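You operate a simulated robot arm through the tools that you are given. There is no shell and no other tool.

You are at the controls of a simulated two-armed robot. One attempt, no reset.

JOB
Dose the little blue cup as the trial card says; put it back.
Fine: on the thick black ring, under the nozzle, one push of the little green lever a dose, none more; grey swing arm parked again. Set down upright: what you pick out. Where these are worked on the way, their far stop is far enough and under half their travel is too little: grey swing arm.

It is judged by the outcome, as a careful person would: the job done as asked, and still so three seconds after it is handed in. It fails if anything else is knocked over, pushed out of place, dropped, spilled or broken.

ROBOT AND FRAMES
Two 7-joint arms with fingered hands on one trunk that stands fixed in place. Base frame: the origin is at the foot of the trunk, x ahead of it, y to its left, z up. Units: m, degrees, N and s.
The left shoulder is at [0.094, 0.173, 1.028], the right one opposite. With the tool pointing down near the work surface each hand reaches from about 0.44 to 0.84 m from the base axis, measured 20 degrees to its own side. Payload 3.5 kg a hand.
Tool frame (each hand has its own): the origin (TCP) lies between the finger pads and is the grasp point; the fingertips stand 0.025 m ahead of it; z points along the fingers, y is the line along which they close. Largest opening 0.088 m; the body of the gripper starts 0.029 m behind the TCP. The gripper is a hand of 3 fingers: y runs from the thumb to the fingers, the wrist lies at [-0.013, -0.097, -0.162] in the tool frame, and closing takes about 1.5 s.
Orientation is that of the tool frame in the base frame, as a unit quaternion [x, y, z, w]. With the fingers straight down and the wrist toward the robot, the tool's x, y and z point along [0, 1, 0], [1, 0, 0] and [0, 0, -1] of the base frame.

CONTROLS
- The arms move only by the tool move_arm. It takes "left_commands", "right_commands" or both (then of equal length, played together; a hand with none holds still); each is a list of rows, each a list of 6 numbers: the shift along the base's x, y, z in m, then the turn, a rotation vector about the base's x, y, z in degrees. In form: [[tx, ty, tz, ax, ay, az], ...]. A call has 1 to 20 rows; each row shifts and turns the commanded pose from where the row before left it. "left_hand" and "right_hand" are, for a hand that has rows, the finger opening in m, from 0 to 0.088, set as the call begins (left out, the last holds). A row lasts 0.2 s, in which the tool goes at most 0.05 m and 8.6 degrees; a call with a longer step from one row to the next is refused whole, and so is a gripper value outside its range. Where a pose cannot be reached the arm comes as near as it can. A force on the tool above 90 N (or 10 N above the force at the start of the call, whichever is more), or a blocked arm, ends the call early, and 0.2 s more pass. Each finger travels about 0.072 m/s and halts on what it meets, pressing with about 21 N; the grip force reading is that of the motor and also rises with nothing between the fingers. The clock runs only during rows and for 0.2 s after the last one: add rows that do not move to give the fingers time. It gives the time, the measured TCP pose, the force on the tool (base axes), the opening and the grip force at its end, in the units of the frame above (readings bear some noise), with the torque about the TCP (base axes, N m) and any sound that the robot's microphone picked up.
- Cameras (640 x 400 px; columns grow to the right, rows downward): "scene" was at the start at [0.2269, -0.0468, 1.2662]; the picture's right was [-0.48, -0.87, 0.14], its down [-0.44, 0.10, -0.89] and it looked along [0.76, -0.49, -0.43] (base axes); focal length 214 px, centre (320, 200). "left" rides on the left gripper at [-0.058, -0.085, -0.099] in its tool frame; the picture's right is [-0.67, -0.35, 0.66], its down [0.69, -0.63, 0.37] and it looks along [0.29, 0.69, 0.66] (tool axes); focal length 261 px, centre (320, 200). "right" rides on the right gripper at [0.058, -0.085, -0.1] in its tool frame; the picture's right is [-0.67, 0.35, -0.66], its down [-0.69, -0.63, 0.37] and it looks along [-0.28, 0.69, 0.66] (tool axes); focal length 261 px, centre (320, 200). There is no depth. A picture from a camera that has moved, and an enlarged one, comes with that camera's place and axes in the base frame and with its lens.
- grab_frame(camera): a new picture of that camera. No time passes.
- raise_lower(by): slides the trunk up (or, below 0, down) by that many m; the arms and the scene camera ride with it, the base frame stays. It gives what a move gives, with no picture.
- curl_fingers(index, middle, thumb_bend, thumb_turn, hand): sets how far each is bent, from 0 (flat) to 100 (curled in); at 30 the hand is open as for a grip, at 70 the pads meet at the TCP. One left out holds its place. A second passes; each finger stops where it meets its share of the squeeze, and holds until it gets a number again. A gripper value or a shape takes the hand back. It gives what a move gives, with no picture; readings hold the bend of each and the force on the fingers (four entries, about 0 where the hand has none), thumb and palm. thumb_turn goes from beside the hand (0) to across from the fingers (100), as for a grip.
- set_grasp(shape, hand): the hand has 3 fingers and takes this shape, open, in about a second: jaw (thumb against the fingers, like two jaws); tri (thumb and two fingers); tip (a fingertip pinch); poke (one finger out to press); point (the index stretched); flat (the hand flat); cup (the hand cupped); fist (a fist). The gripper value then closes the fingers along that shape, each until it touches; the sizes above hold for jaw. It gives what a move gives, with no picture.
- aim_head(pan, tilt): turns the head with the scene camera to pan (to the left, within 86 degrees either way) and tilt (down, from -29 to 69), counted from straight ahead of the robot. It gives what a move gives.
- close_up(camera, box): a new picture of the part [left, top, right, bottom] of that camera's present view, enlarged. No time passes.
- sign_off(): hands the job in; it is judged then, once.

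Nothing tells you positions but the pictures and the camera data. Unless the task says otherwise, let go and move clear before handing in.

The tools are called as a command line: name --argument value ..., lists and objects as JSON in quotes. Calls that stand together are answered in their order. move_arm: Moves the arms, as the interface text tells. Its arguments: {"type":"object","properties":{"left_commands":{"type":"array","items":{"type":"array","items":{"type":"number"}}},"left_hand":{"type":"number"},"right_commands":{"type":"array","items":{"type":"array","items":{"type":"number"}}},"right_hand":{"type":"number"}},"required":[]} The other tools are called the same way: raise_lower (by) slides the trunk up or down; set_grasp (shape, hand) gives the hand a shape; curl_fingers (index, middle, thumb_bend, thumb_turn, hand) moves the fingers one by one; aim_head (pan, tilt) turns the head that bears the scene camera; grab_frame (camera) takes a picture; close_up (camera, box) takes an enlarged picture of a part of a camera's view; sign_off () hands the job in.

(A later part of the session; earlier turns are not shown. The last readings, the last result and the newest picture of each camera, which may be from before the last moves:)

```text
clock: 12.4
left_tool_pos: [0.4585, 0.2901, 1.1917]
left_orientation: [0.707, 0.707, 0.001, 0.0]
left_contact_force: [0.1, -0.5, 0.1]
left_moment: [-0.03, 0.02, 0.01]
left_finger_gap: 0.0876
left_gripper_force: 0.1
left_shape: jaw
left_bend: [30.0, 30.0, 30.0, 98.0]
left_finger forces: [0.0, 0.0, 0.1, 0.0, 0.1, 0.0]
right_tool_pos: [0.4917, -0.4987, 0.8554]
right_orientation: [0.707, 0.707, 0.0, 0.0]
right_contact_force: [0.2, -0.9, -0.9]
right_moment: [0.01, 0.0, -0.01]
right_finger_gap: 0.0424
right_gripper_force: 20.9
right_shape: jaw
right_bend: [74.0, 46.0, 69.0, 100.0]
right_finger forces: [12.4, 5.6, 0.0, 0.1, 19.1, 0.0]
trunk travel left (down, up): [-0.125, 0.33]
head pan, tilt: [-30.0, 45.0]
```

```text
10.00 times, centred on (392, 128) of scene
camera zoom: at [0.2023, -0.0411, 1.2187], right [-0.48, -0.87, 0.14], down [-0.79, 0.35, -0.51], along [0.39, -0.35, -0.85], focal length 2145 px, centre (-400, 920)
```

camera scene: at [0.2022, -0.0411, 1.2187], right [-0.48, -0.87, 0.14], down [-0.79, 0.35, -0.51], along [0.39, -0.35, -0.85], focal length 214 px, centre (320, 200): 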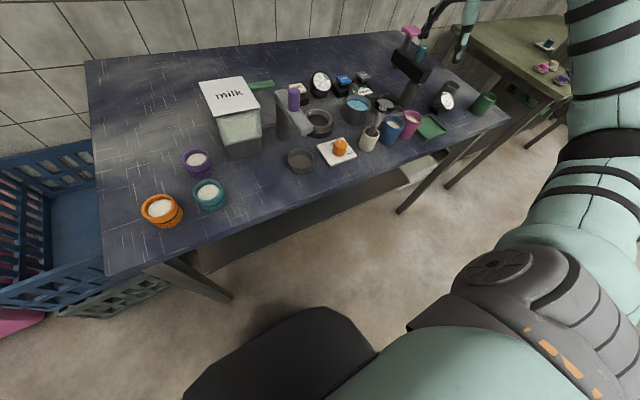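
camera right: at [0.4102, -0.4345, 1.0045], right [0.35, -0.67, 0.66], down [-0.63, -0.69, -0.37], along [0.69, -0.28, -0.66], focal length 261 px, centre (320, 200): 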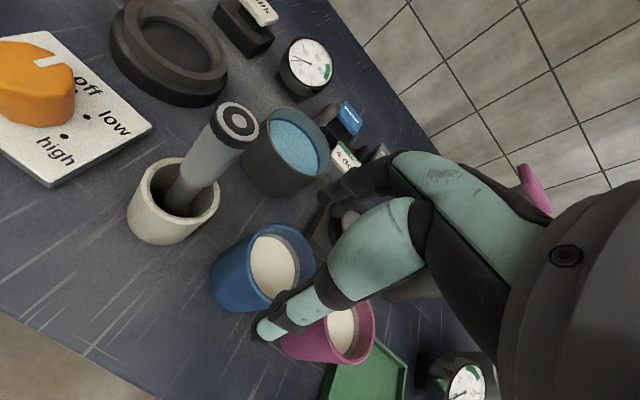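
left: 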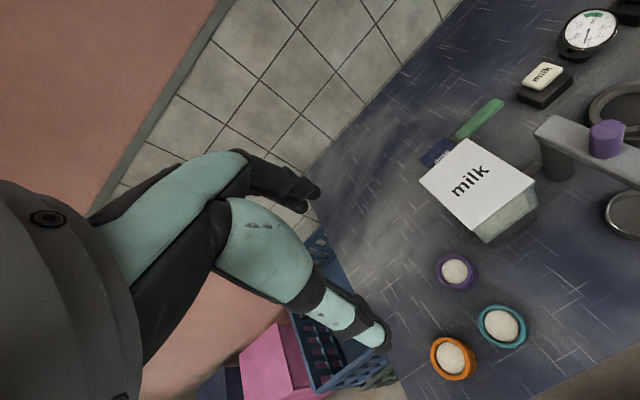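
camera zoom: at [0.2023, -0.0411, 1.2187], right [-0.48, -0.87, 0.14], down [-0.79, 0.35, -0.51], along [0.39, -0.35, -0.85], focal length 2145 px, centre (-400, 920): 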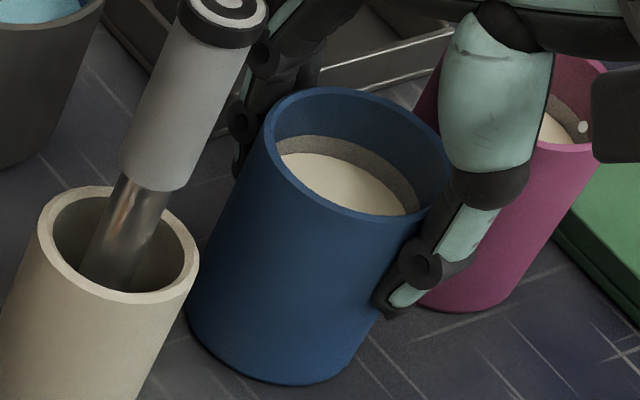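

The finger bends came out the same after the shift, so that is simply how this hand closes. The forces balance (18 N against 19 N), so I'll do a small test lift and check for tilt.

move_arm --right_commands '[[0, 0, 0.008, 0, 0, 0], [0, 0, 0.012, 0, 0, 0], [0, 0, 0, 0, 0, 0]]'

close_up --camera "right" --box '[200, 160, 360, 350]'

close_up --camera "scene" --box '[376, 98, 416, 148]'

```text
clock: 13.2
left_tool_pos: [0.4589, 0.2902, 1.1934]
left_orientation: [0.707, 0.707, 0.0, 0.0]
left_contact_force: [0.3, -0.6, -0.1]
left_moment: [-0.01, -0.02, 0.02]
left_finger_gap: 0.0876
left_gripper_force: 0.1
left_shape: jaw
left_bend: [30.0, 30.0, 30.0, 98.0]
left_finger forces: [0.0, 0.0, 0.1, 0.0, 0.0, 0.1]
right_tool_pos: [0.4904, -0.4976, 0.8758]
right_orientation: [0.707, 0.707, 0.0, 0.001]
right_contact_force: [-0.5, -0.8, -1.2]
right_moment: [0.0, -0.03, -0.01]
right_finger_gap: 0.0425
right_gripper_force: 20.5
right_shape: jaw
right_bend: [74.0, 46.0, 69.0, 100.0]
right_finger forces: [12.5, 5.6, 0.0, 0.0, 19.0, 0.1]
trunk travel left (down, up): [-0.125, 0.33]
head pan, tilt: [-30.0, 45.0]
```

```text
2.11 times, centred on (280, 255) of right
camera zoom: at [0.405, -0.4402, 0.9743], right [0.35, -0.67, 0.66], down [-0.63, -0.69, -0.37], along [0.69, -0.28, -0.66], focal length 549 px, centre (404, 84)
```

zoom: 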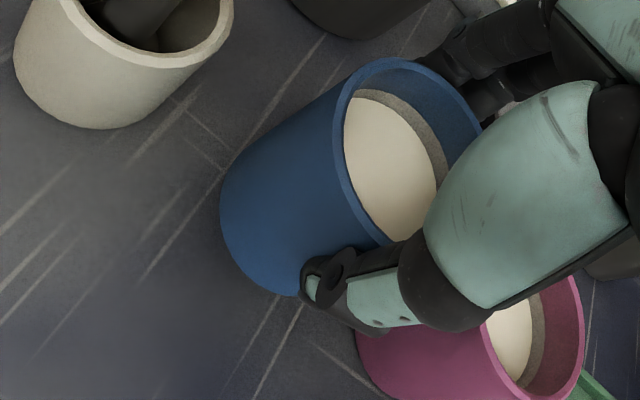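

```text
8.00 times, centred on (396, 123) of scene
camera zoom: at [0.2024, -0.0412, 1.2187], right [-0.48, -0.87, 0.14], down [-0.79, 0.35, -0.51], along [0.39, -0.35, -0.85], focal length 1716 px, centre (-288, 816)
```

zoom: 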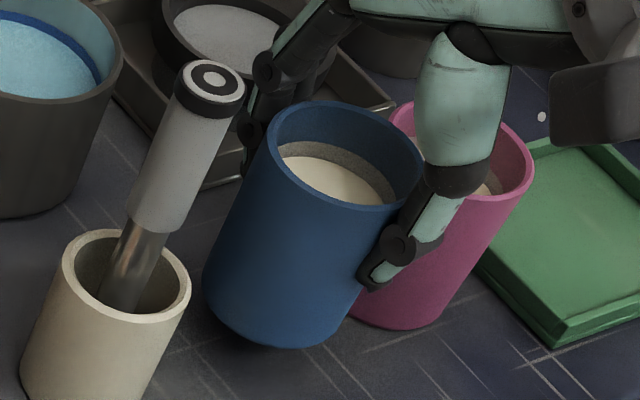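

The lift is clean and level, and the cup sits about 6 mm to the +y side of the TCP. I'll raise it above the probe, carry it gently over the ring, and stop above to verify.

move_arm --right_commands '[[0, 0, 0.02, 0, 0, 0], [0, 0, 0.03, 0, 0, 0], [0, 0, 0.03, 0, 0, 0], [0, 0, 0.03, 0, 0, 0], [0, 0, 0.025, 0, 0, 0], [0, 0, 0, 0, 0, 0], [0.005, 0.008, 0, 0, 0, 0], [0.011, 0.016, 0, 0, 0, 0], [0.0125, 0.019, 0, 0, 0, 0], [0.0125, 0.019, 0, 0, 0, 0], [0.0125, 0.019, 0, 0, 0, 0], [0.0125, 0.019, 0, 0, 0, 0], [0.0125, 0.019, 0, 0, 0, 0], [0.0125, 0.019, 0, 0, 0, 0], [0.0125, 0.017, 0, 0, 0, 0], [0.007, 0.01, 0, 0, 0, 0], [0.004, 0.005, 0, 0, 0, 0], [0, 0, 0, 0, 0, 0]]'

grab_frame --camera "scene"

grab_frame --camera "right"

close_up --camera "scene" --box '[270, 40, 400, 150]'

```text
clock: 17.0
left_tool_pos: [0.4587, 0.2909, 1.1933]
left_orientation: [0.708, 0.706, 0.0, 0.0]
left_contact_force: [-0.5, -0.2, -0.5]
left_moment: [0.01, 0.01, -0.01]
left_finger_gap: 0.0881
left_gripper_force: 0.0
left_shape: jaw
left_bend: [30.0, 30.0, 30.0, 98.0]
left_finger forces: [0.0, 0.0, 0.1, 0.0, 0.0, 0.1]
right_tool_pos: [0.6047, -0.3276, 1.01]
right_orientation: [0.707, 0.707, 0.0, 0.001]
right_contact_force: [-0.2, 0.9, -0.6]
right_moment: [-0.02, 0.02, 0.0]
right_finger_gap: 0.0422
right_gripper_force: 21.3
right_shape: jaw
right_bend: [74.0, 47.0, 70.0, 100.0]
right_finger forces: [12.7, 5.7, 0.1, 0.0, 19.0, 0.0]
trunk travel left (down, up): [-0.125, 0.33]
head pan, tilt: [-30.0, 45.0]
```

```text
taken
camera scene: at [0.2023, -0.0411, 1.2187], right [-0.48, -0.87, 0.14], down [-0.79, 0.35, -0.51], along [0.39, -0.35, -0.85], focal length 214 px, centre (320, 200)
```

scene: 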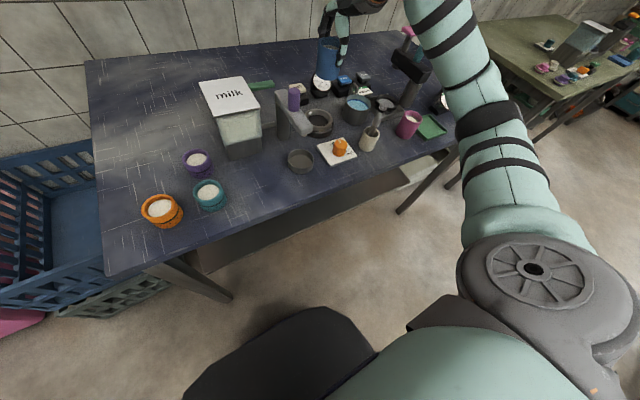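

```text
taken
camera right: at [0.5202, -0.2704, 1.1084], right [0.35, -0.67, 0.66], down [-0.63, -0.69, -0.37], along [0.69, -0.28, -0.66], focal length 261 px, centre (320, 200)
```

right: 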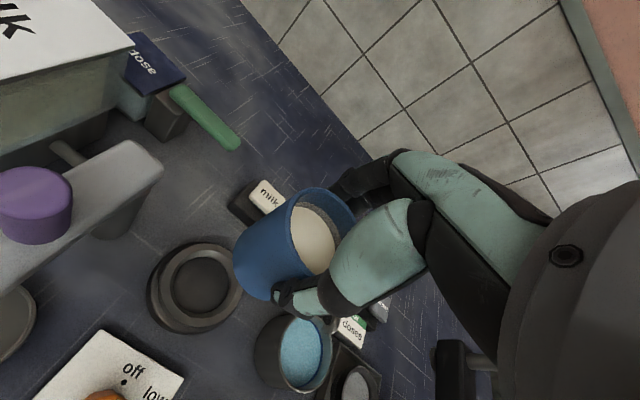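

```text
3.64 times, centred on (335, 95) of scene
camera zoom: at [0.2023, -0.0411, 1.2187], right [-0.48, -0.87, 0.14], down [-0.79, 0.35, -0.51], along [0.39, -0.35, -0.85], focal length 780 px, centre (266, 582)
```

zoom: 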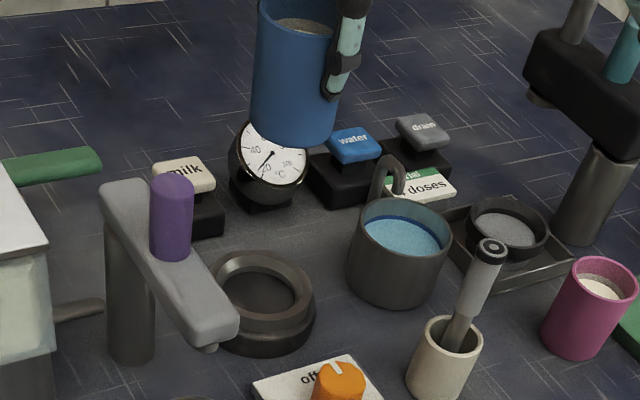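

close_up --camera "right" --box '[130, 220, 260, 345]'

close_up --camera "right" --box '[220, 170, 370, 310]'

close_up --camera "right" --box '[100, 30, 260, 180]'

```text
3.20 times, centred on (195, 282) of right
camera zoom: at [0.5202, -0.2704, 1.1084], right [0.35, -0.67, 0.66], down [-0.63, -0.69, -0.37], along [0.69, -0.28, -0.66], focal length 834 px, centre (720, -64)
```

zoom: 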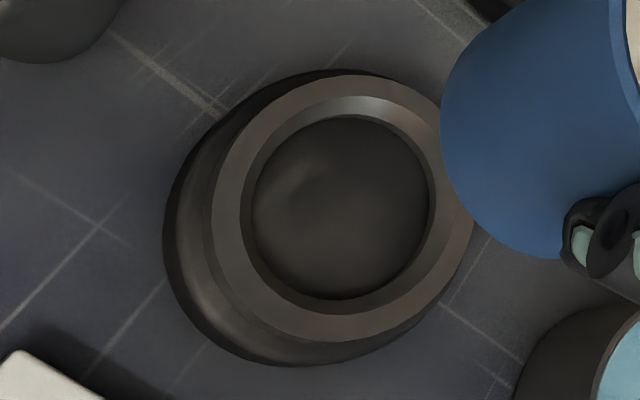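

```text
2.86 times, centred on (295, 240) of right
camera zoom: at [0.5202, -0.2704, 1.1084], right [0.35, -0.67, 0.66], down [-0.63, -0.69, -0.37], along [0.69, -0.28, -0.66], focal length 745 px, centre (391, 86)
```

zoom: 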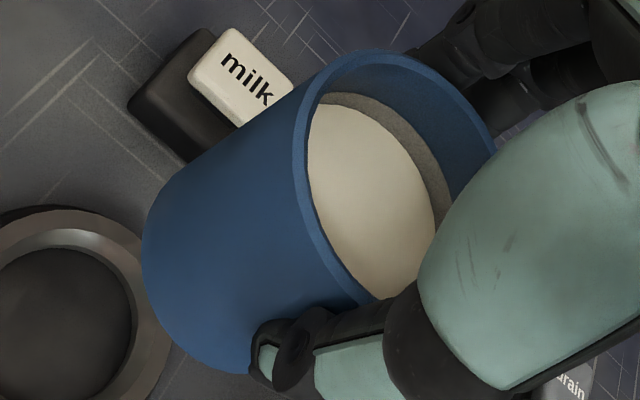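

```text
2.67 times, centred on (180, 105) of right
camera zoom: at [0.5202, -0.2704, 1.1084], right [0.35, -0.67, 0.66], down [-0.63, -0.69, -0.37], along [0.69, -0.28, -0.66], focal length 695 px, centre (693, 453)
```

zoom: 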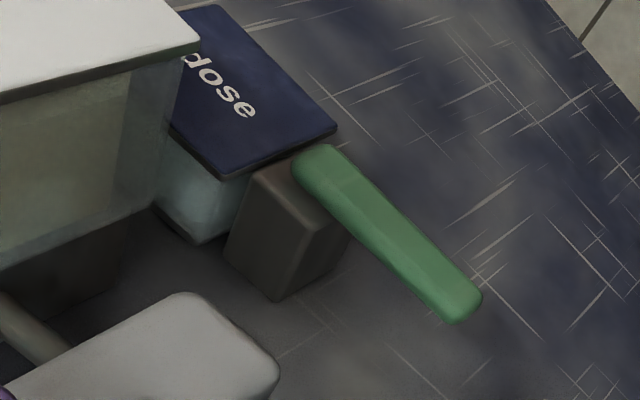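

The ring is confirmed at (0.603, -0.322) and the cup is almost exactly above it. I'll lower it in stages while watching the force.

move_arm --right_commands '[[0.001, -0.0015, -0.02, 0, 0, 0], [0, 0, -0.03, 0, 0, 0], [0, 0, -0.03, 0, 0, 0], [0, 0, -0.025, 0, 0, 0], [0, 0, -0.015, 0, 0, 0], [0, 0, 0, 0, 0, 0]]'

close_up --camera "scene" --box '[270, 70, 360, 150]'

close_up --camera "right" --box '[180, 160, 370, 340]'

```text
clock: 18.4
left_tool_pos: [0.4587, 0.2902, 1.1928]
left_orientation: [0.707, 0.707, 0.001, 0.0]
left_contact_force: [0.4, -0.8, 0.1]
left_moment: [0.05, 0.01, -0.02]
left_finger_gap: 0.0875
left_gripper_force: 0.1
left_shape: jaw
left_bend: [30.0, 30.0, 30.0, 98.0]
left_finger forces: [0.0, 0.0, 0.0, 0.1, 0.0, 0.0]
right_tool_pos: [0.607, -0.3379, 0.8922]
right_orientation: [0.704, 0.71, -0.001, -0.002]
right_contact_force: [-0.5, -0.4, -0.9]
right_moment: [-0.01, -0.02, 0.02]
right_finger_gap: 0.042
right_gripper_force: 21.0
right_shape: jaw
right_bend: [74.0, 47.0, 70.0, 100.0]
right_finger forces: [12.7, 5.8, 0.0, 0.1, 18.9, 0.0]
right hand out of reach, approached as far as the arm can: row 4, 5
trunk travel left (down, up): [-0.125, 0.33]
head pan, tilt: [-30.0, 45.0]
```

```text
5.00 times, centred on (315, 110) of scene
camera zoom: at [0.2023, -0.0409, 1.2187], right [-0.48, -0.87, 0.14], down [-0.79, 0.35, -0.51], along [0.39, -0.35, -0.85], focal length 1072 px, centre (345, 650)
```

zoom: 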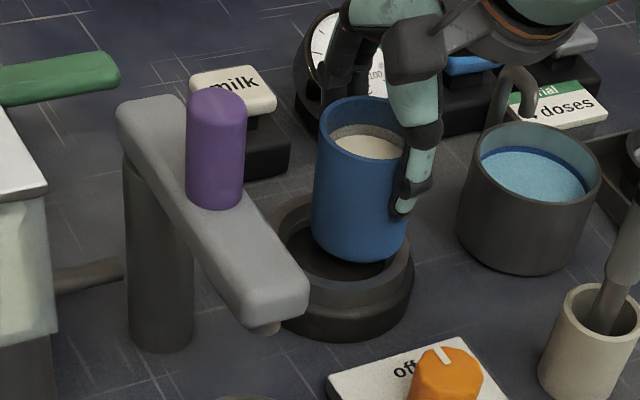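

```text
2.22 times, centred on (275, 250) of right
camera zoom: at [0.523, -0.2813, 0.991], right [0.36, -0.67, 0.65], down [-0.63, -0.69, -0.37], along [0.69, -0.28, -0.66], focal length 579 px, centre (420, 89)
```

zoom: 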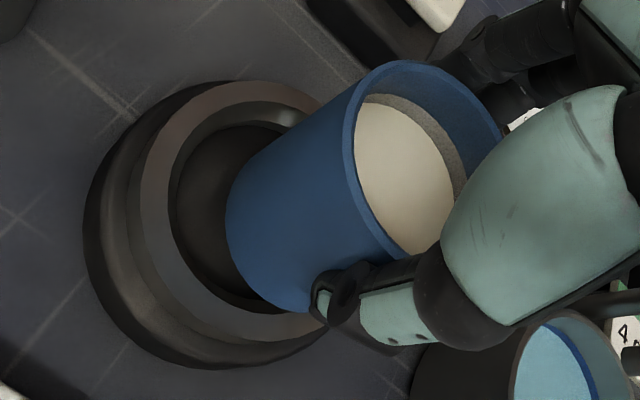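

The arm hit a reach limit low down and drifted in y, so the cup is hovering off-centre. I'll go back up to where the pose was reachable, then use the trunk to do the lowering.

move_arm --right_commands '[[0, 0, 0.02, 0, 0, 0], [0, 0, 0.03, 0, 0, 0], [0, 0, 0.03, 0, 0, 0], [0, 0, 0, 0, 0, 0]]'

```text
clock: 19.4
left_tool_pos: [0.4593, 0.2903, 1.1918]
left_orientation: [0.707, 0.707, 0.0, -0.001]
left_contact_force: [0.7, -0.1, 0.6]
left_moment: [-0.02, -0.01, -0.03]
left_finger_gap: 0.0876
left_gripper_force: 0.1
left_shape: jaw
left_bend: [30.0, 30.0, 30.0, 98.0]
left_finger forces: [0.0, 0.0, 0.0, 0.1, 0.0, 0.0]
right_tool_pos: [0.6088, -0.3383, 0.9752]
right_orientation: [0.708, 0.707, -0.001, -0.001]
right_contact_force: [-0.5, 1.0, -0.8]
right_moment: [-0.03, -0.02, 0.01]
right_finger_gap: 0.042
right_gripper_force: 20.8
right_shape: jaw
right_bend: [74.0, 47.0, 70.0, 100.0]
right_finger forces: [12.7, 5.8, 0.0, 0.0, 18.9, 0.1]
trunk travel left (down, up): [-0.125, 0.33]
head pan, tilt: [-30.0, 45.0]
```

move_arm --right_commands '[[-0.003, 0.0095, 0, 0, 0, 0], [0, 0, 0, 0, 0, 0], [0, 0, 0, 0, 0, 0]]'

raise_lower --by -0.06

close_up --camera "right" --box '[180, 160, 370, 340]'

grab_frame --camera "scene"

```text
clock: 20.2
left_tool_pos: [0.4582, 0.2908, 1.1914]
left_orientation: [0.707, 0.707, 0.0, 0.0]
left_contact_force: [0.0, -0.2, 0.3]
left_moment: [0.01, 0.01, -0.01]
left_finger_gap: 0.0879
left_gripper_force: 0.0
left_shape: jaw
left_bend: [30.0, 30.0, 30.0, 98.0]
left_finger forces: [0.1, 0.1, 0.1, 0.1, 0.1, 0.1]
right_tool_pos: [0.6052, -0.3289, 0.9738]
right_orientation: [0.707, 0.707, 0.0, -0.001]
right_contact_force: [0.2, -0.9, -0.1]
right_moment: [0.03, -0.01, 0.01]
right_finger_gap: 0.0424
right_gripper_force: 21.0
right_shape: jaw
right_bend: [74.0, 47.0, 70.0, 100.0]
right_finger forces: [12.7, 5.7, 0.1, 0.0, 18.9, 0.0]
trunk travel left (down, up): [-0.125, 0.33]
head pan, tilt: [-30.0, 45.0]
```

```text
clock: 21.2
left_tool_pos: [0.4566, 0.2902, 1.1325]
left_orientation: [0.707, 0.707, 0.001, 0.001]
left_contact_force: [-0.6, 0.9, 0.4]
left_moment: [-0.02, -0.03, 0.02]
left_finger_gap: 0.0876
left_gripper_force: 0.0
left_shape: jaw
left_bend: [30.0, 30.0, 30.0, 98.0]
left_finger forces: [0.0, 0.0, 0.0, 0.1, 0.1, 0.1]
right_tool_pos: [0.6031, -0.3271, 0.9141]
right_orientation: [0.707, 0.707, 0.0, 0.0]
right_contact_force: [0.0, -0.4, -1.1]
right_moment: [0.01, -0.03, -0.01]
right_finger_gap: 0.0421
right_gripper_force: 20.6
right_shape: jaw
right_bend: [74.0, 47.0, 70.0, 100.0]
right_finger forces: [12.6, 5.8, 0.1, 0.1, 18.9, 0.1]
trunk travel left (down, up): [-0.065, 0.39]
head pan, tilt: [-30.0, 45.0]
```

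```text
2.22 times, centred on (275, 250) of right
camera zoom: at [0.5174, -0.2703, 1.0127], right [0.35, -0.67, 0.66], down [-0.63, -0.69, -0.37], along [0.7, -0.28, -0.66], focal length 579 px, centre (420, 89)
```

zoom: 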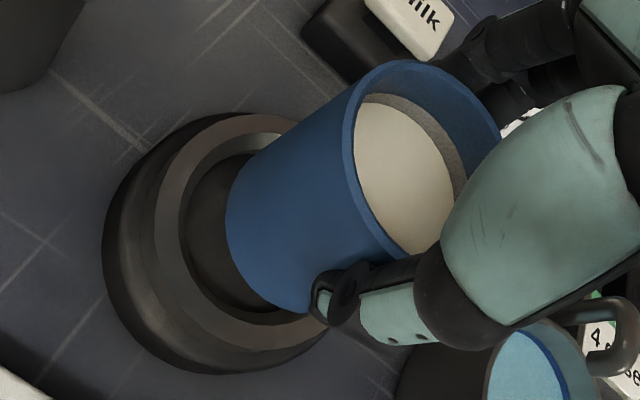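

```text
taken
camera scene: at [0.2523, -0.041, 1.1295], right [-0.46, -0.87, 0.19], down [-0.84, 0.35, -0.42], along [0.29, -0.35, -0.89], focal length 214 px, centre (320, 200)
```

scene: 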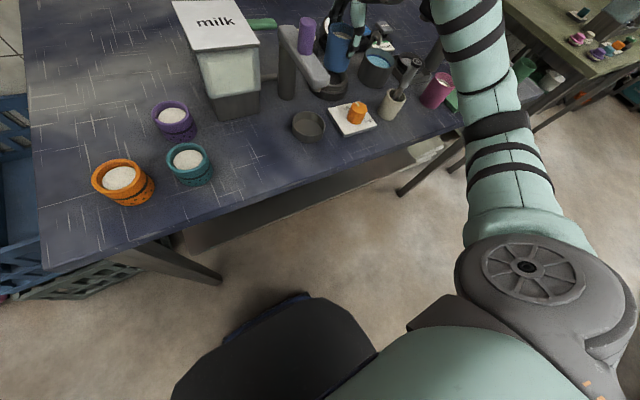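

Position looks good; I'll nudge +1.5 mm in x, then step down with the arm and check where it makes contact.

move_arm --right_commands '[[0.0015, 0, 0, 0, 0, 0], [0, 0, -0.012, 0, 0, 0], [0, 0, -0.012, 0, 0, 0], [0, 0, 0, 0, 0, 0]]'

close_up --camera "right" --box '[180, 160, 370, 340]'

close_up --camera "scene" --box '[280, 10, 380, 110]'

```text
clock: 22.2
left_tool_pos: [0.458, 0.2907, 1.1331]
left_orientation: [0.707, 0.707, 0.0, 0.0]
left_contact_force: [-0.1, -0.7, 1.1]
left_moment: [0.03, -0.02, -0.01]
left_finger_gap: 0.0879
left_gripper_force: 0.1
left_shape: jaw
left_bend: [30.0, 30.0, 30.0, 98.0]
left_finger forces: [0.1, 0.1, 0.0, 0.1, 0.0, 0.0]
right_tool_pos: [0.606, -0.328, 0.8898]
right_orientation: [0.707, 0.707, 0.001, 0.0]
right_contact_force: [-0.7, 0.8, -2.2]
right_moment: [-0.03, -0.02, -0.02]
right_finger_gap: 0.0419
right_gripper_force: 20.8
right_shape: jaw
right_bend: [74.0, 47.0, 70.0, 100.0]
right_finger forces: [12.7, 5.8, 0.1, 0.1, 18.8, 0.0]
trunk travel left (down, up): [-0.065, 0.39]
head pan, tilt: [-30.0, 45.0]
```

```text
2.22 times, centred on (275, 250) of right
camera zoom: at [0.52, -0.2693, 0.9881], right [0.35, -0.67, 0.66], down [-0.63, -0.69, -0.37], along [0.69, -0.29, -0.66], focal length 579 px, centre (420, 89)
```

zoom: 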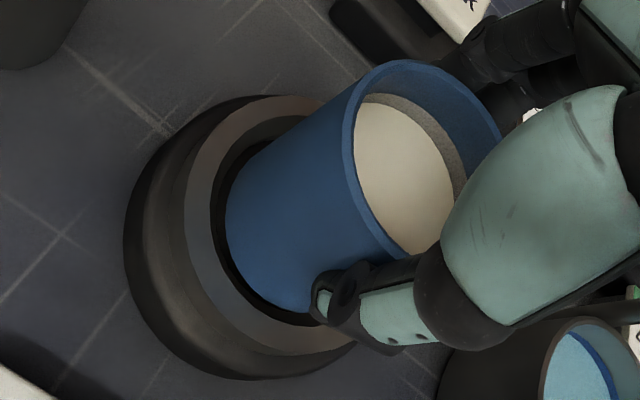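

```text
4.00 times, centred on (330, 60) of scene
camera zoom: at [0.2531, -0.041, 1.1291], right [-0.46, -0.87, 0.19], down [-0.84, 0.35, -0.42], along [0.29, -0.35, -0.89], focal length 858 px, centre (280, 760)
```

zoom: 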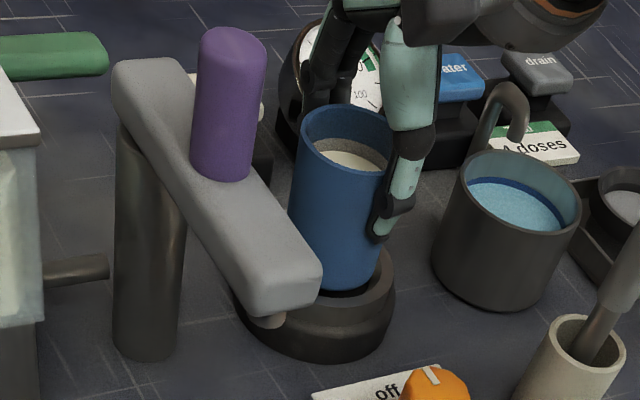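

move_arm --right_commands '[[0, 0, -0.006, 0, 0, 0], [0, 0, -0.004, 0, 0, 0], [0, 0, 0, 0, 0, 0]]'

close_up --camera "right" --box '[180, 160, 370, 340]'

```text
clock: 23.0
left_tool_pos: [0.4575, 0.2899, 1.1312]
left_orientation: [0.707, 0.707, -0.001, 0.0]
left_contact_force: [0.1, -0.2, -0.8]
left_moment: [0.01, -0.01, 0.03]
left_finger_gap: 0.0879
left_gripper_force: 0.1
left_shape: jaw
left_bend: [30.0, 30.0, 30.0, 98.0]
left_finger forces: [0.0, 0.1, 0.1, 0.1, 0.0, 0.0]
right_tool_pos: [0.6058, -0.3264, 0.8796]
right_orientation: [0.708, 0.707, 0.0, 0.0]
right_contact_force: [5.2, -1.3, 3.2]
right_moment: [-0.08, -0.21, -0.01]
right_finger_gap: 0.0418
right_gripper_force: 20.7
right_shape: jaw
right_bend: [74.0, 46.0, 71.0, 100.0]
right_finger forces: [15.6, 8.1, 0.0, 0.0, 18.2, 0.0]
trunk travel left (down, up): [-0.065, 0.39]
head pan, tilt: [-30.0, 45.0]
```

```text
2.22 times, centred on (275, 250) of right
camera zoom: at [0.5199, -0.2692, 0.9782], right [0.35, -0.67, 0.66], down [-0.63, -0.69, -0.37], along [0.69, -0.28, -0.66], focal length 579 px, centre (420, 89)
```

zoom: 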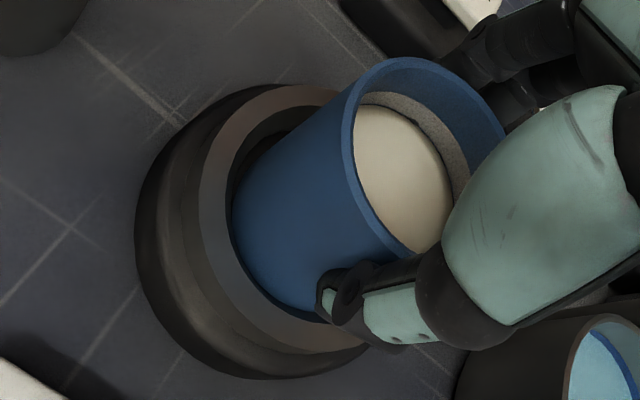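

The ring's chamfer is pushing the cup toward +x, so it sits about 2–3 mm too near. I'll back off slightly, shift +x, and lower again.

move_arm --right_commands '[[0.0015, 0, 0.003, 0, 0, 0], [0.0015, -0.0005, 0, 0, 0, 0], [0, 0, -0.003, 0, 0, 0], [0, 0, 0, 0, 0, 0]]'

```text
clock: 24.0
left_tool_pos: [0.458, 0.2898, 1.1327]
left_orientation: [0.707, 0.707, 0.001, 0.001]
left_contact_force: [-0.4, -1.1, -0.7]
left_moment: [0.0, -0.02, -0.06]
left_finger_gap: 0.0877
left_gripper_force: 0.1
left_shape: jaw
left_bend: [30.0, 30.0, 30.0, 98.0]
left_finger forces: [0.0, 0.1, 0.0, 0.0, 0.1, 0.0]
right_tool_pos: [0.6081, -0.3277, 0.8785]
right_orientation: [0.707, 0.707, -0.001, -0.001]
right_contact_force: [0.8, 0.2, -1.1]
right_moment: [0.03, 0.01, 0.01]
right_finger_gap: 0.042
right_gripper_force: 21.0
right_shape: jaw
right_bend: [74.0, 46.0, 71.0, 100.0]
right_finger forces: [13.7, 6.2, 0.0, 0.0, 20.3, 0.1]
trunk travel left (down, up): [-0.065, 0.39]
head pan, tilt: [-30.0, 45.0]
```

Contact is gone at the same height, so I'll keep lowering in small steps.

move_arm --right_commands '[[0.0005, 0, -0.003, 0, 0, 0], [0, 0, 0, 0, 0, 0]]'

move_arm --right_commands '[[0, 0, -0.003, 0, 0, 0], [0, 0, 0, 0, 0, 0]]'

close_up --camera "right" --box '[180, 160, 370, 340]'

```text
clock: 24.6
left_tool_pos: [0.4576, 0.2901, 1.1326]
left_orientation: [0.707, 0.708, 0.0, 0.001]
left_contact_force: [0.2, 0.1, -1.1]
left_moment: [-0.02, 0.03, 0.01]
left_finger_gap: 0.0877
left_gripper_force: 0.0
left_shape: jaw
left_bend: [30.0, 30.0, 30.0, 98.0]
left_finger forces: [0.0, 0.0, 0.1, 0.0, 0.0, 0.0]
right_tool_pos: [0.61, -0.3279, 0.8757]
right_orientation: [0.707, 0.707, 0.0, 0.0]
right_contact_force: [0.6, -0.2, 0.0]
right_moment: [-0.02, -0.03, 0.01]
right_finger_gap: 0.0422
right_gripper_force: 21.6
right_shape: jaw
right_bend: [74.0, 46.0, 71.0, 100.0]
right_finger forces: [13.7, 6.2, 0.1, 0.1, 20.3, 0.0]
trunk travel left (down, up): [-0.065, 0.39]
head pan, tilt: [-30.0, 45.0]
```

```text
clock: 25.2
left_tool_pos: [0.4567, 0.2911, 1.1331]
left_orientation: [0.707, 0.708, 0.001, 0.001]
left_contact_force: [0.0, -0.3, 0.2]
left_moment: [0.01, 0.02, 0.02]
left_finger_gap: 0.0874
left_gripper_force: 0.0
left_shape: jaw
left_bend: [30.0, 30.0, 30.0, 98.0]
left_finger forces: [0.1, 0.0, 0.0, 0.0, 0.0, 0.0]
right_tool_pos: [0.6094, -0.3278, 0.875]
right_orientation: [0.708, 0.706, 0.0, 0.002]
right_contact_force: [2.6, -1.4, 11.0]
right_moment: [-0.03, -0.12, -0.05]
right_finger_gap: 0.0421
right_gripper_force: 21.3
right_shape: jaw
right_bend: [74.0, 46.0, 71.0, 100.0]
right_finger forces: [14.7, 7.6, 0.0, 0.0, 19.7, 0.0]
trunk travel left (down, up): [-0.065, 0.39]
head pan, tilt: [-30.0, 45.0]
```

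```text
2.22 times, centred on (275, 250) of right
camera zoom: at [0.5226, -0.2708, 0.9728], right [0.35, -0.67, 0.66], down [-0.63, -0.69, -0.37], along [0.7, -0.29, -0.66], focal length 579 px, centre (420, 89)
```

zoom: 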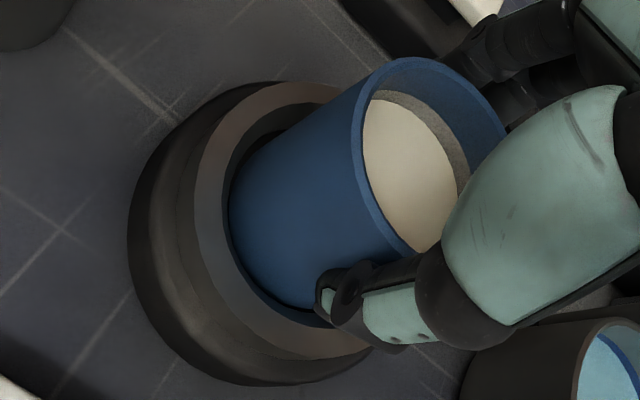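

close_up --camera "scene" --box '[300, 30, 350, 100]'

close_up --camera "right" --box '[220, 170, 310, 270]'

```text
5.71 times, centred on (325, 65) of scene
camera zoom: at [0.252, -0.0405, 1.1296], right [-0.46, -0.87, 0.19], down [-0.84, 0.35, -0.42], along [0.29, -0.35, -0.89], focal length 1226 px, centre (291, 971)
```

zoom: 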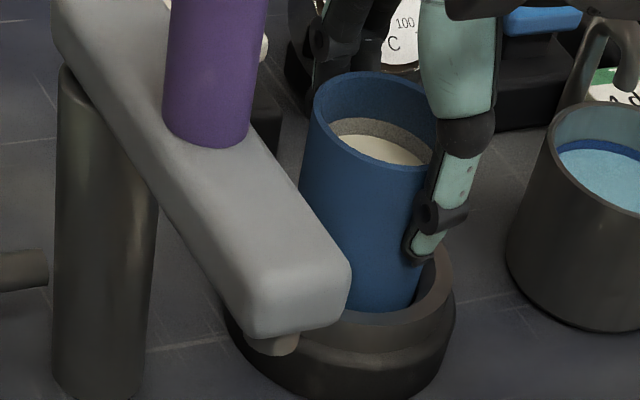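

```text
4.00 times, centred on (265, 220) of right
camera zoom: at [0.5226, -0.2708, 0.9728], right [0.35, -0.67, 0.66], down [-0.63, -0.69, -0.37], along [0.7, -0.29, -0.66], focal length 1043 px, centre (540, 120)
```

zoom: 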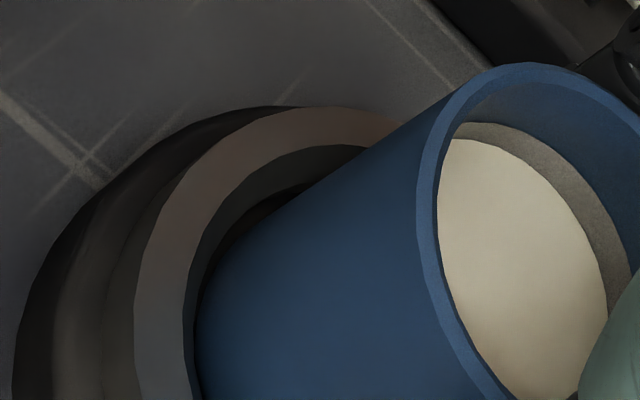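

move_arm --right_commands '[[0.0, 0, 0.003, 0, 0, 0], [0.0015, 0.001, 0, 0, 0, 0], [0, 0, -0.003, 0, 0, 0], [0, 0, 0, 0, 0, 0]]'

close_up --camera "right" --box '[220, 170, 310, 270]'

```text
clock: 26.2
left_tool_pos: [0.4565, 0.2906, 1.1328]
left_orientation: [0.707, 0.707, 0.0, 0.0]
left_contact_force: [0.2, -0.3, 0.7]
left_moment: [-0.01, 0.0, 0.03]
left_finger_gap: 0.0878
left_gripper_force: 0.0
left_shape: jaw
left_bend: [30.0, 30.0, 30.0, 98.0]
left_finger forces: [0.1, 0.0, 0.0, 0.0, 0.0, 0.0]
right_tool_pos: [0.6092, -0.3272, 0.8745]
right_orientation: [0.707, 0.707, 0.001, 0.0]
right_contact_force: [-0.2, -2.1, 11.2]
right_moment: [-0.05, -0.08, -0.02]
right_finger_gap: 0.042
right_gripper_force: 21.2
right_shape: jaw
right_bend: [74.0, 46.0, 71.0, 100.0]
right_finger forces: [14.0, 7.8, 0.0, 0.1, 20.9, 0.1]
trunk travel left (down, up): [-0.065, 0.39]
head pan, tilt: [-30.0, 45.0]
```

```text
4.00 times, centred on (265, 220) of right
camera zoom: at [0.524, -0.2697, 0.9728], right [0.35, -0.67, 0.66], down [-0.63, -0.69, -0.37], along [0.7, -0.29, -0.66], focal length 1043 px, centre (540, 120)
```

zoom: 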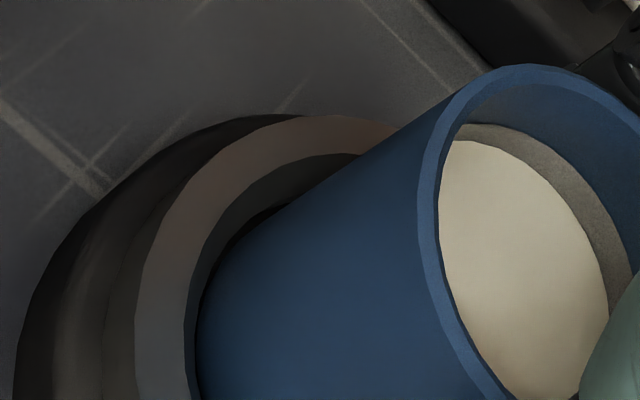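

Contact height is the same at two slightly different positions, so the cup is seated on the ring's floor. I'll ease off the pressure and open the fingers.

move_arm --right_commands '[[0, -0.0005, 0.0015, 0, 0, 0], [0, 0, 0, 0, 0, 0]]'

move_arm --right_commands '[[0, 0, 0, 0, 0, 0], [0, 0, 0, 0, 0, 0], [0, 0, 0, 0, 0, 0], [0, 0, 0, 0, 0, 0], [0, 0, 0, 0, 0, 0], [0, 0, 0, 0, 0, 0]]' --right_hand 0.08

close_up --camera "right" --box '[180, 160, 370, 340]'

close_up --camera "scene" --box '[300, 30, 350, 100]'

```text
clock: 26.8
left_tool_pos: [0.4561, 0.2907, 1.1312]
left_orientation: [0.708, 0.706, 0.0, 0.0]
left_contact_force: [-0.9, -0.1, 0.4]
left_moment: [0.02, -0.01, 0.03]
left_finger_gap: 0.0873
left_gripper_force: 0.1
left_shape: jaw
left_bend: [30.0, 30.0, 30.0, 98.0]
left_finger forces: [0.1, 0.1, 0.0, 0.1, 0.1, 0.0]
right_tool_pos: [0.6094, -0.3273, 0.8742]
right_orientation: [0.707, 0.707, 0.001, -0.001]
right_contact_force: [0.9, -0.9, 7.1]
right_moment: [-0.01, -0.11, 0.01]
right_finger_gap: 0.0419
right_gripper_force: 20.7
right_shape: jaw
right_bend: [74.0, 46.0, 71.0, 100.0]
right_finger forces: [14.5, 7.2, 0.2, 0.1, 20.4, 0.0]
trunk travel left (down, up): [-0.065, 0.39]
head pan, tilt: [-30.0, 45.0]
```

```text
clock: 28.2
left_tool_pos: [0.4582, 0.2901, 1.1315]
left_orientation: [0.707, 0.707, 0.0, 0.0]
left_contact_force: [0.4, -0.1, 0.1]
left_moment: [-0.01, -0.02, 0.04]
left_finger_gap: 0.0876
left_gripper_force: 0.0
left_shape: jaw
left_bend: [30.0, 30.0, 30.0, 98.0]
left_finger forces: [0.0, 0.1, 0.0, 0.0, 0.0, 0.0]
right_tool_pos: [0.6099, -0.329, 0.8742]
right_orientation: [0.707, 0.707, 0.0, -0.001]
right_contact_force: [-0.1, 0.2, 0.4]
right_moment: [0.0, -0.01, 0.01]
right_finger_gap: 0.08
right_gripper_force: 0.1
right_shape: jaw
right_bend: [31.0, 32.0, 32.0, 98.0]
right_finger forces: [0.0, 0.1, 0.0, 0.0, 0.0, 0.0]
trunk travel left (down, up): [-0.065, 0.39]
head pan, tilt: [-30.0, 45.0]
```

```text
2.22 times, centred on (275, 250) of right
camera zoom: at [0.5247, -0.2705, 0.9729], right [0.35, -0.67, 0.66], down [-0.63, -0.69, -0.37], along [0.69, -0.28, -0.66], focal length 579 px, centre (420, 89)
```

zoom: 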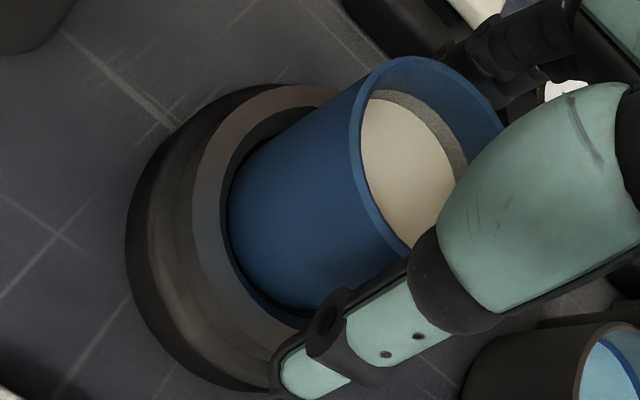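

```text
5.71 times, centred on (325, 65) of scene
camera zoom: at [0.2532, -0.041, 1.1291], right [-0.46, -0.87, 0.19], down [-0.84, 0.35, -0.42], along [0.29, -0.35, -0.89], focal length 1226 px, centre (291, 971)
```

zoom: 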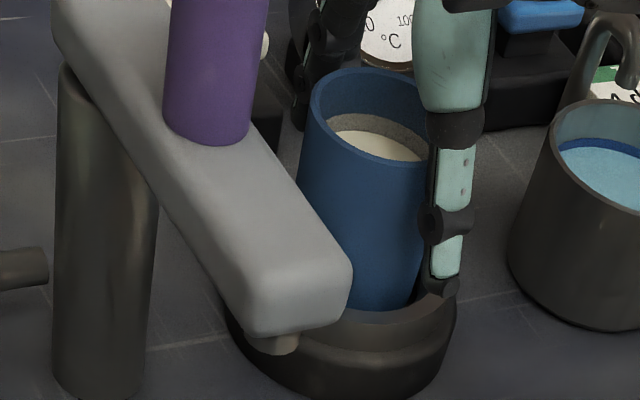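

The cup stands in the ring, upright. I'll lift the hand straight up and inspect.

move_arm --right_commands '[[0, 0, 0.02, 0, 0, 0], [0, 0, 0.03, 0, 0, 0], [0, 0, 0.035, 0, 0, 0], [0, 0, 0.035, 0, 0, 0], [0, 0, 0.02, 0, 0, 0], [0, 0, 0, 0, 0, 0]]'

grab_frame --camera "right"

close_up --camera "scene" --box '[260, 10, 380, 120]'

```text
clock: 29.6
left_tool_pos: [0.4571, 0.2911, 1.1314]
left_orientation: [0.707, 0.707, 0.0, 0.0]
left_contact_force: [0.2, 0.1, 0.1]
left_moment: [-0.01, -0.02, 0.0]
left_finger_gap: 0.0876
left_gripper_force: 0.0
left_shape: jaw
left_bend: [30.0, 30.0, 30.0, 98.0]
left_finger forces: [0.0, 0.0, 0.0, 0.0, 0.0, 0.0]
right_tool_pos: [0.6118, -0.327, 1.0138]
right_orientation: [0.707, 0.707, -0.002, -0.001]
right_contact_force: [-0.2, -0.6, 0.1]
right_moment: [0.04, -0.02, 0.0]
right_finger_gap: 0.0796
right_gripper_force: 0.0
right_shape: jaw
right_bend: [31.0, 32.0, 32.0, 98.0]
right_finger forces: [0.0, 0.0, 0.0, 0.0, 0.0, 0.0]
trunk travel left (down, up): [-0.065, 0.39]
head pan, tilt: [-30.0, 45.0]
```

```text
taken
camera right: at [0.5261, -0.2703, 1.1127], right [0.35, -0.67, 0.66], down [-0.63, -0.69, -0.37], along [0.69, -0.29, -0.66], focal length 261 px, centre (320, 200)
```

right: 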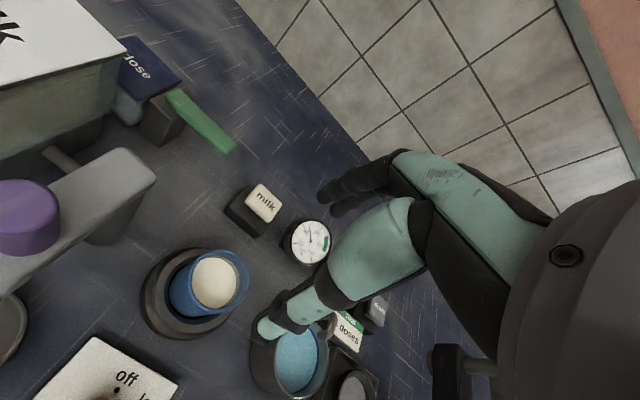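

```text
3.64 times, centred on (320, 65) of scene
camera zoom: at [0.2533, -0.0411, 1.129], right [-0.46, -0.87, 0.19], down [-0.84, 0.35, -0.42], along [0.29, -0.35, -0.89], focal length 780 px, centre (320, 691)
```

zoom: 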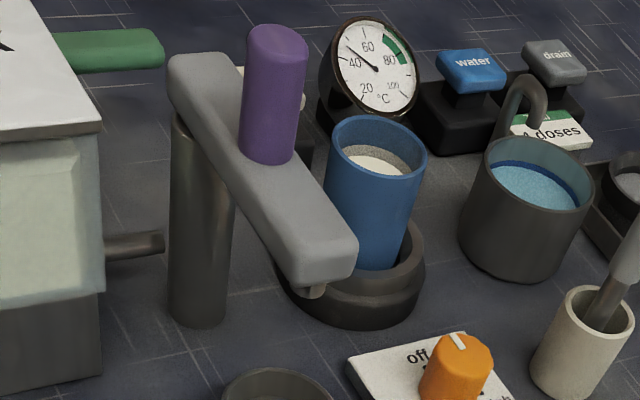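

close_up --camera "right" --box '[130, 230, 260, 350]'

close_up --camera "right" --box '[280, 205, 340, 275]'

close_up --camera "scene" --box '[290, 10, 350, 100]'

```text
3.33 times, centred on (195, 290) of right
camera zoom: at [0.5261, -0.2703, 1.1127], right [0.35, -0.67, 0.66], down [-0.63, -0.69, -0.37], along [0.69, -0.29, -0.66], focal length 869 px, centre (737, -100)
```

zoom: 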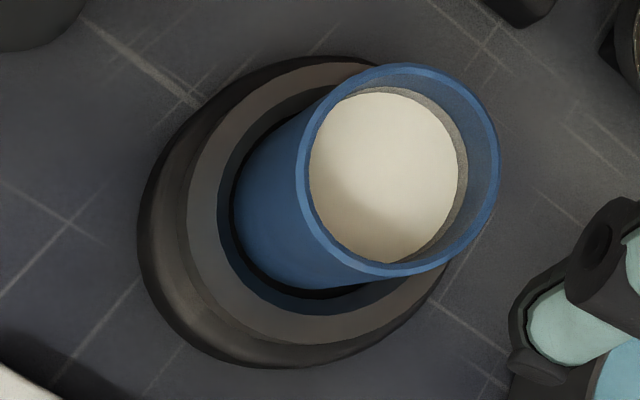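

```text
5.71 times, centred on (310, 240) of right
camera zoom: at [0.5261, -0.2703, 1.1127], right [0.35, -0.67, 0.66], down [-0.63, -0.69, -0.37], along [0.69, -0.29, -0.66], focal length 1489 px, centre (377, -29)
```

zoom: 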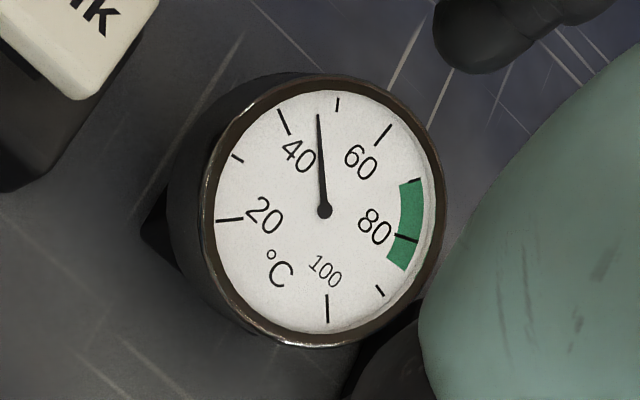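

```text
4.44 times, centred on (320, 55) of scene
camera zoom: at [0.2533, -0.0411, 1.129], right [-0.46, -0.87, 0.19], down [-0.84, 0.35, -0.42], along [0.29, -0.35, -0.89], focal length 953 px, centre (320, 844)
```

zoom: 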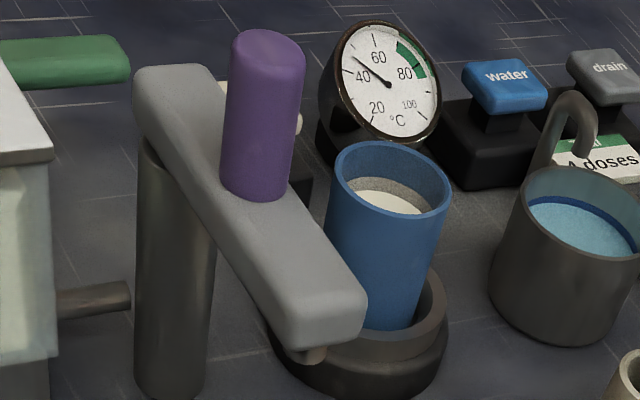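

The cup is seated upright at about (0.605, -0.324) with its rim at ≈0.883, and the nozzle bottom is at ≈0.902, so the spout should clear it. Next I'll move above the purple knob.

move_arm --right_commands '[[-0.01, 0.02, 0.01, 0, 0, 0], [-0.015, 0.028, 0.006, 0, 0, 0], [-0.015, 0.028, 0, 0, 0, 0], [-0.0125, 0.022, 0, 0, 0, 0], [-0.0075, 0.012, 0, 0, 0, 0], [0, 0, 0, 0, 0, 0]]'

grab_frame --camera "right"

close_up --camera "scene" --box '[260, 0, 400, 120]'

```text
clock: 31.0
left_tool_pos: [0.4576, 0.2889, 1.1311]
left_orientation: [0.707, 0.707, 0.0, 0.0]
left_contact_force: [0.3, 0.5, -0.1]
left_moment: [0.01, -0.02, -0.02]
left_finger_gap: 0.088
left_gripper_force: 0.0
left_shape: jaw
left_bend: [30.0, 30.0, 30.0, 98.0]
left_finger forces: [0.0, 0.1, 0.0, 0.0, 0.1, 0.0]
right_tool_pos: [0.5539, -0.2311, 1.0425]
right_orientation: [0.706, 0.708, -0.001, -0.001]
right_contact_force: [0.5, 0.2, -0.8]
right_moment: [0.0, 0.01, 0.0]
right_finger_gap: 0.0799
right_gripper_force: 0.0
right_shape: jaw
right_bend: [31.0, 32.0, 32.0, 98.0]
right_finger forces: [0.1, 0.0, 0.0, 0.0, 0.0, 0.0]
right hand out of reach, approached as far as the arm can: row 4, 5
trunk travel left (down, up): [-0.065, 0.39]
head pan, tilt: [-30.0, 45.0]
```

```text
taken
camera right: at [0.469, -0.1734, 1.1402], right [0.35, -0.67, 0.65], down [-0.63, -0.69, -0.36], along [0.69, -0.28, -0.66], focal length 261 px, centre (320, 200)
```

right: 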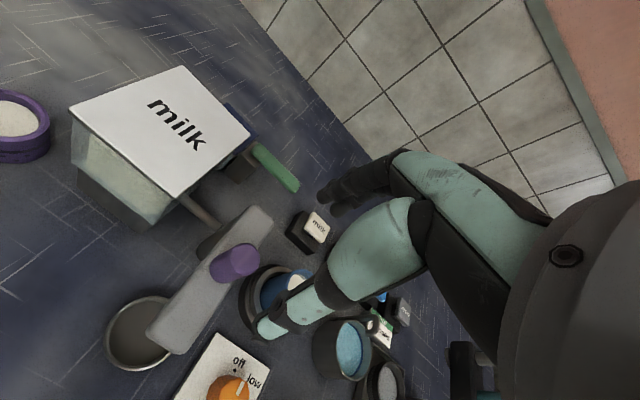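

```text
3.33 times, centred on (330, 60) of scene
camera zoom: at [0.2533, -0.041, 1.129], right [-0.46, -0.87, 0.19], down [-0.84, 0.35, -0.42], along [0.29, -0.35, -0.89], focal length 715 px, centre (287, 667)
```

zoom: 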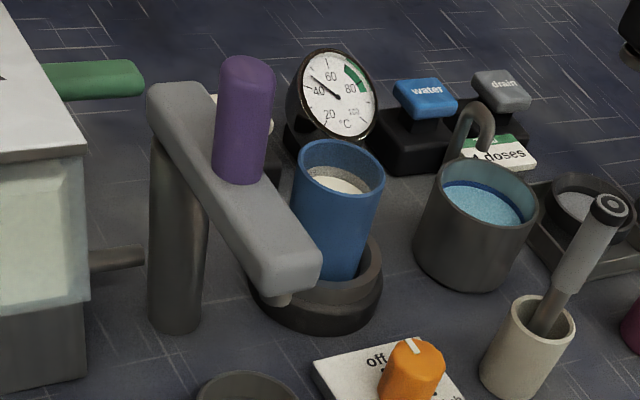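

The right arm can't get further inward with the wrist straight back. I'll yaw the hand +45° so the wrist comes in from the right, then recheck.

move_arm --right_commands '[[0, 0, 0, 0, 0, 7.5], [0, 0, 0, 0, 0, 7.5], [0, 0, 0, 0, 0, 7.5], [0, 0, 0, 0, 0, 7.5], [0, 0, 0, 0, 0, 7.5], [0, 0, 0, 0, 0, 7.5], [0, 0, 0, 0, 0, 0]]'

move_arm --right_commands '[[-0.001, 0.007, -0.01, 0, 0, 0], [-0.001, 0.007, -0.006, 0, 0, 0], [0, 0, 0, 0, 0, 0]]'

grab_frame --camera "right"

close_up --camera "scene" --box '[260, 0, 400, 120]'

```text
clock: 32.6
left_tool_pos: [0.4576, 0.291, 1.1314]
left_orientation: [0.707, 0.707, 0.0, 0.0]
left_contact_force: [-0.4, -0.4, -0.4]
left_moment: [-0.01, 0.01, 0.02]
left_finger_gap: 0.0878
left_gripper_force: 0.1
left_shape: jaw
left_bend: [30.0, 30.0, 30.0, 98.0]
left_finger forces: [0.1, 0.0, 0.0, 0.0, 0.0, 0.1]
right_tool_pos: [0.5525, -0.2312, 1.0409]
right_orientation: [0.382, 0.924, 0.0, 0.0]
right_contact_force: [-0.1, 0.0, 1.5]
right_moment: [0.0, 0.0, -0.01]
right_finger_gap: 0.08
right_gripper_force: 0.0
right_shape: jaw
right_bend: [31.0, 32.0, 32.0, 98.0]
right_finger forces: [0.1, 0.0, 0.0, 0.0, 0.0, 0.0]
trunk travel left (down, up): [-0.065, 0.39]
head pan, tilt: [-30.0, 45.0]
```

```text
clock: 33.4
left_tool_pos: [0.4571, 0.2912, 1.1323]
left_orientation: [0.707, 0.707, 0.0, -0.001]
left_contact_force: [-0.3, -0.2, -0.1]
left_moment: [-0.01, -0.04, 0.02]
left_finger_gap: 0.0875
left_gripper_force: 0.1
left_shape: jaw
left_bend: [30.0, 30.0, 30.0, 98.0]
left_finger forces: [0.1, 0.0, 0.0, 0.0, 0.0, 0.1]
right_tool_pos: [0.5496, -0.2192, 1.0242]
right_orientation: [0.383, 0.924, 0.0, 0.0]
right_contact_force: [-0.2, -0.6, 0.0]
right_moment: [-0.02, -0.01, 0.03]
right_finger_gap: 0.0801
right_gripper_force: 0.0
right_shape: jaw
right_bend: [31.0, 32.0, 32.0, 98.0]
right_finger forces: [0.0, 0.0, 0.0, 0.1, 0.0, 0.1]
trunk travel left (down, up): [-0.065, 0.39]
head pan, tilt: [-30.0, 45.0]
```

```text
taken
camera right: at [0.4489, -0.2389, 1.1234], right [0.72, -0.23, 0.66], down [0.04, -0.93, -0.37], along [0.69, 0.29, -0.66], focal length 261 px, centre (320, 200)
```

right: 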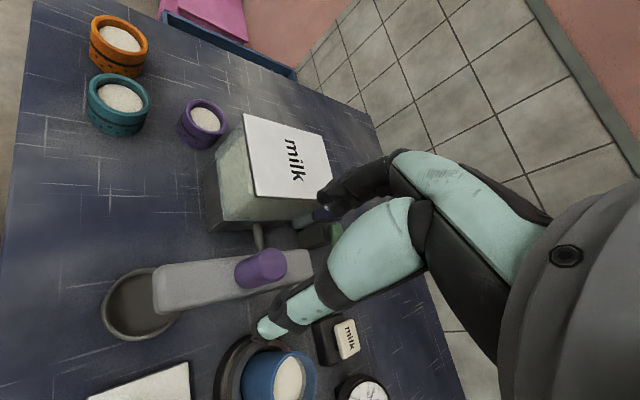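

```text
3.33 times, centred on (330, 60) of scene
camera zoom: at [0.2531, -0.041, 1.1291], right [-0.46, -0.87, 0.19], down [-0.84, 0.35, -0.42], along [0.29, -0.35, -0.89], focal length 715 px, centre (287, 667)
```

zoom: 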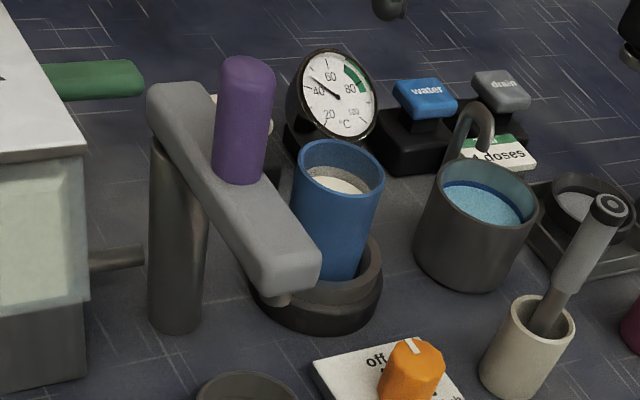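

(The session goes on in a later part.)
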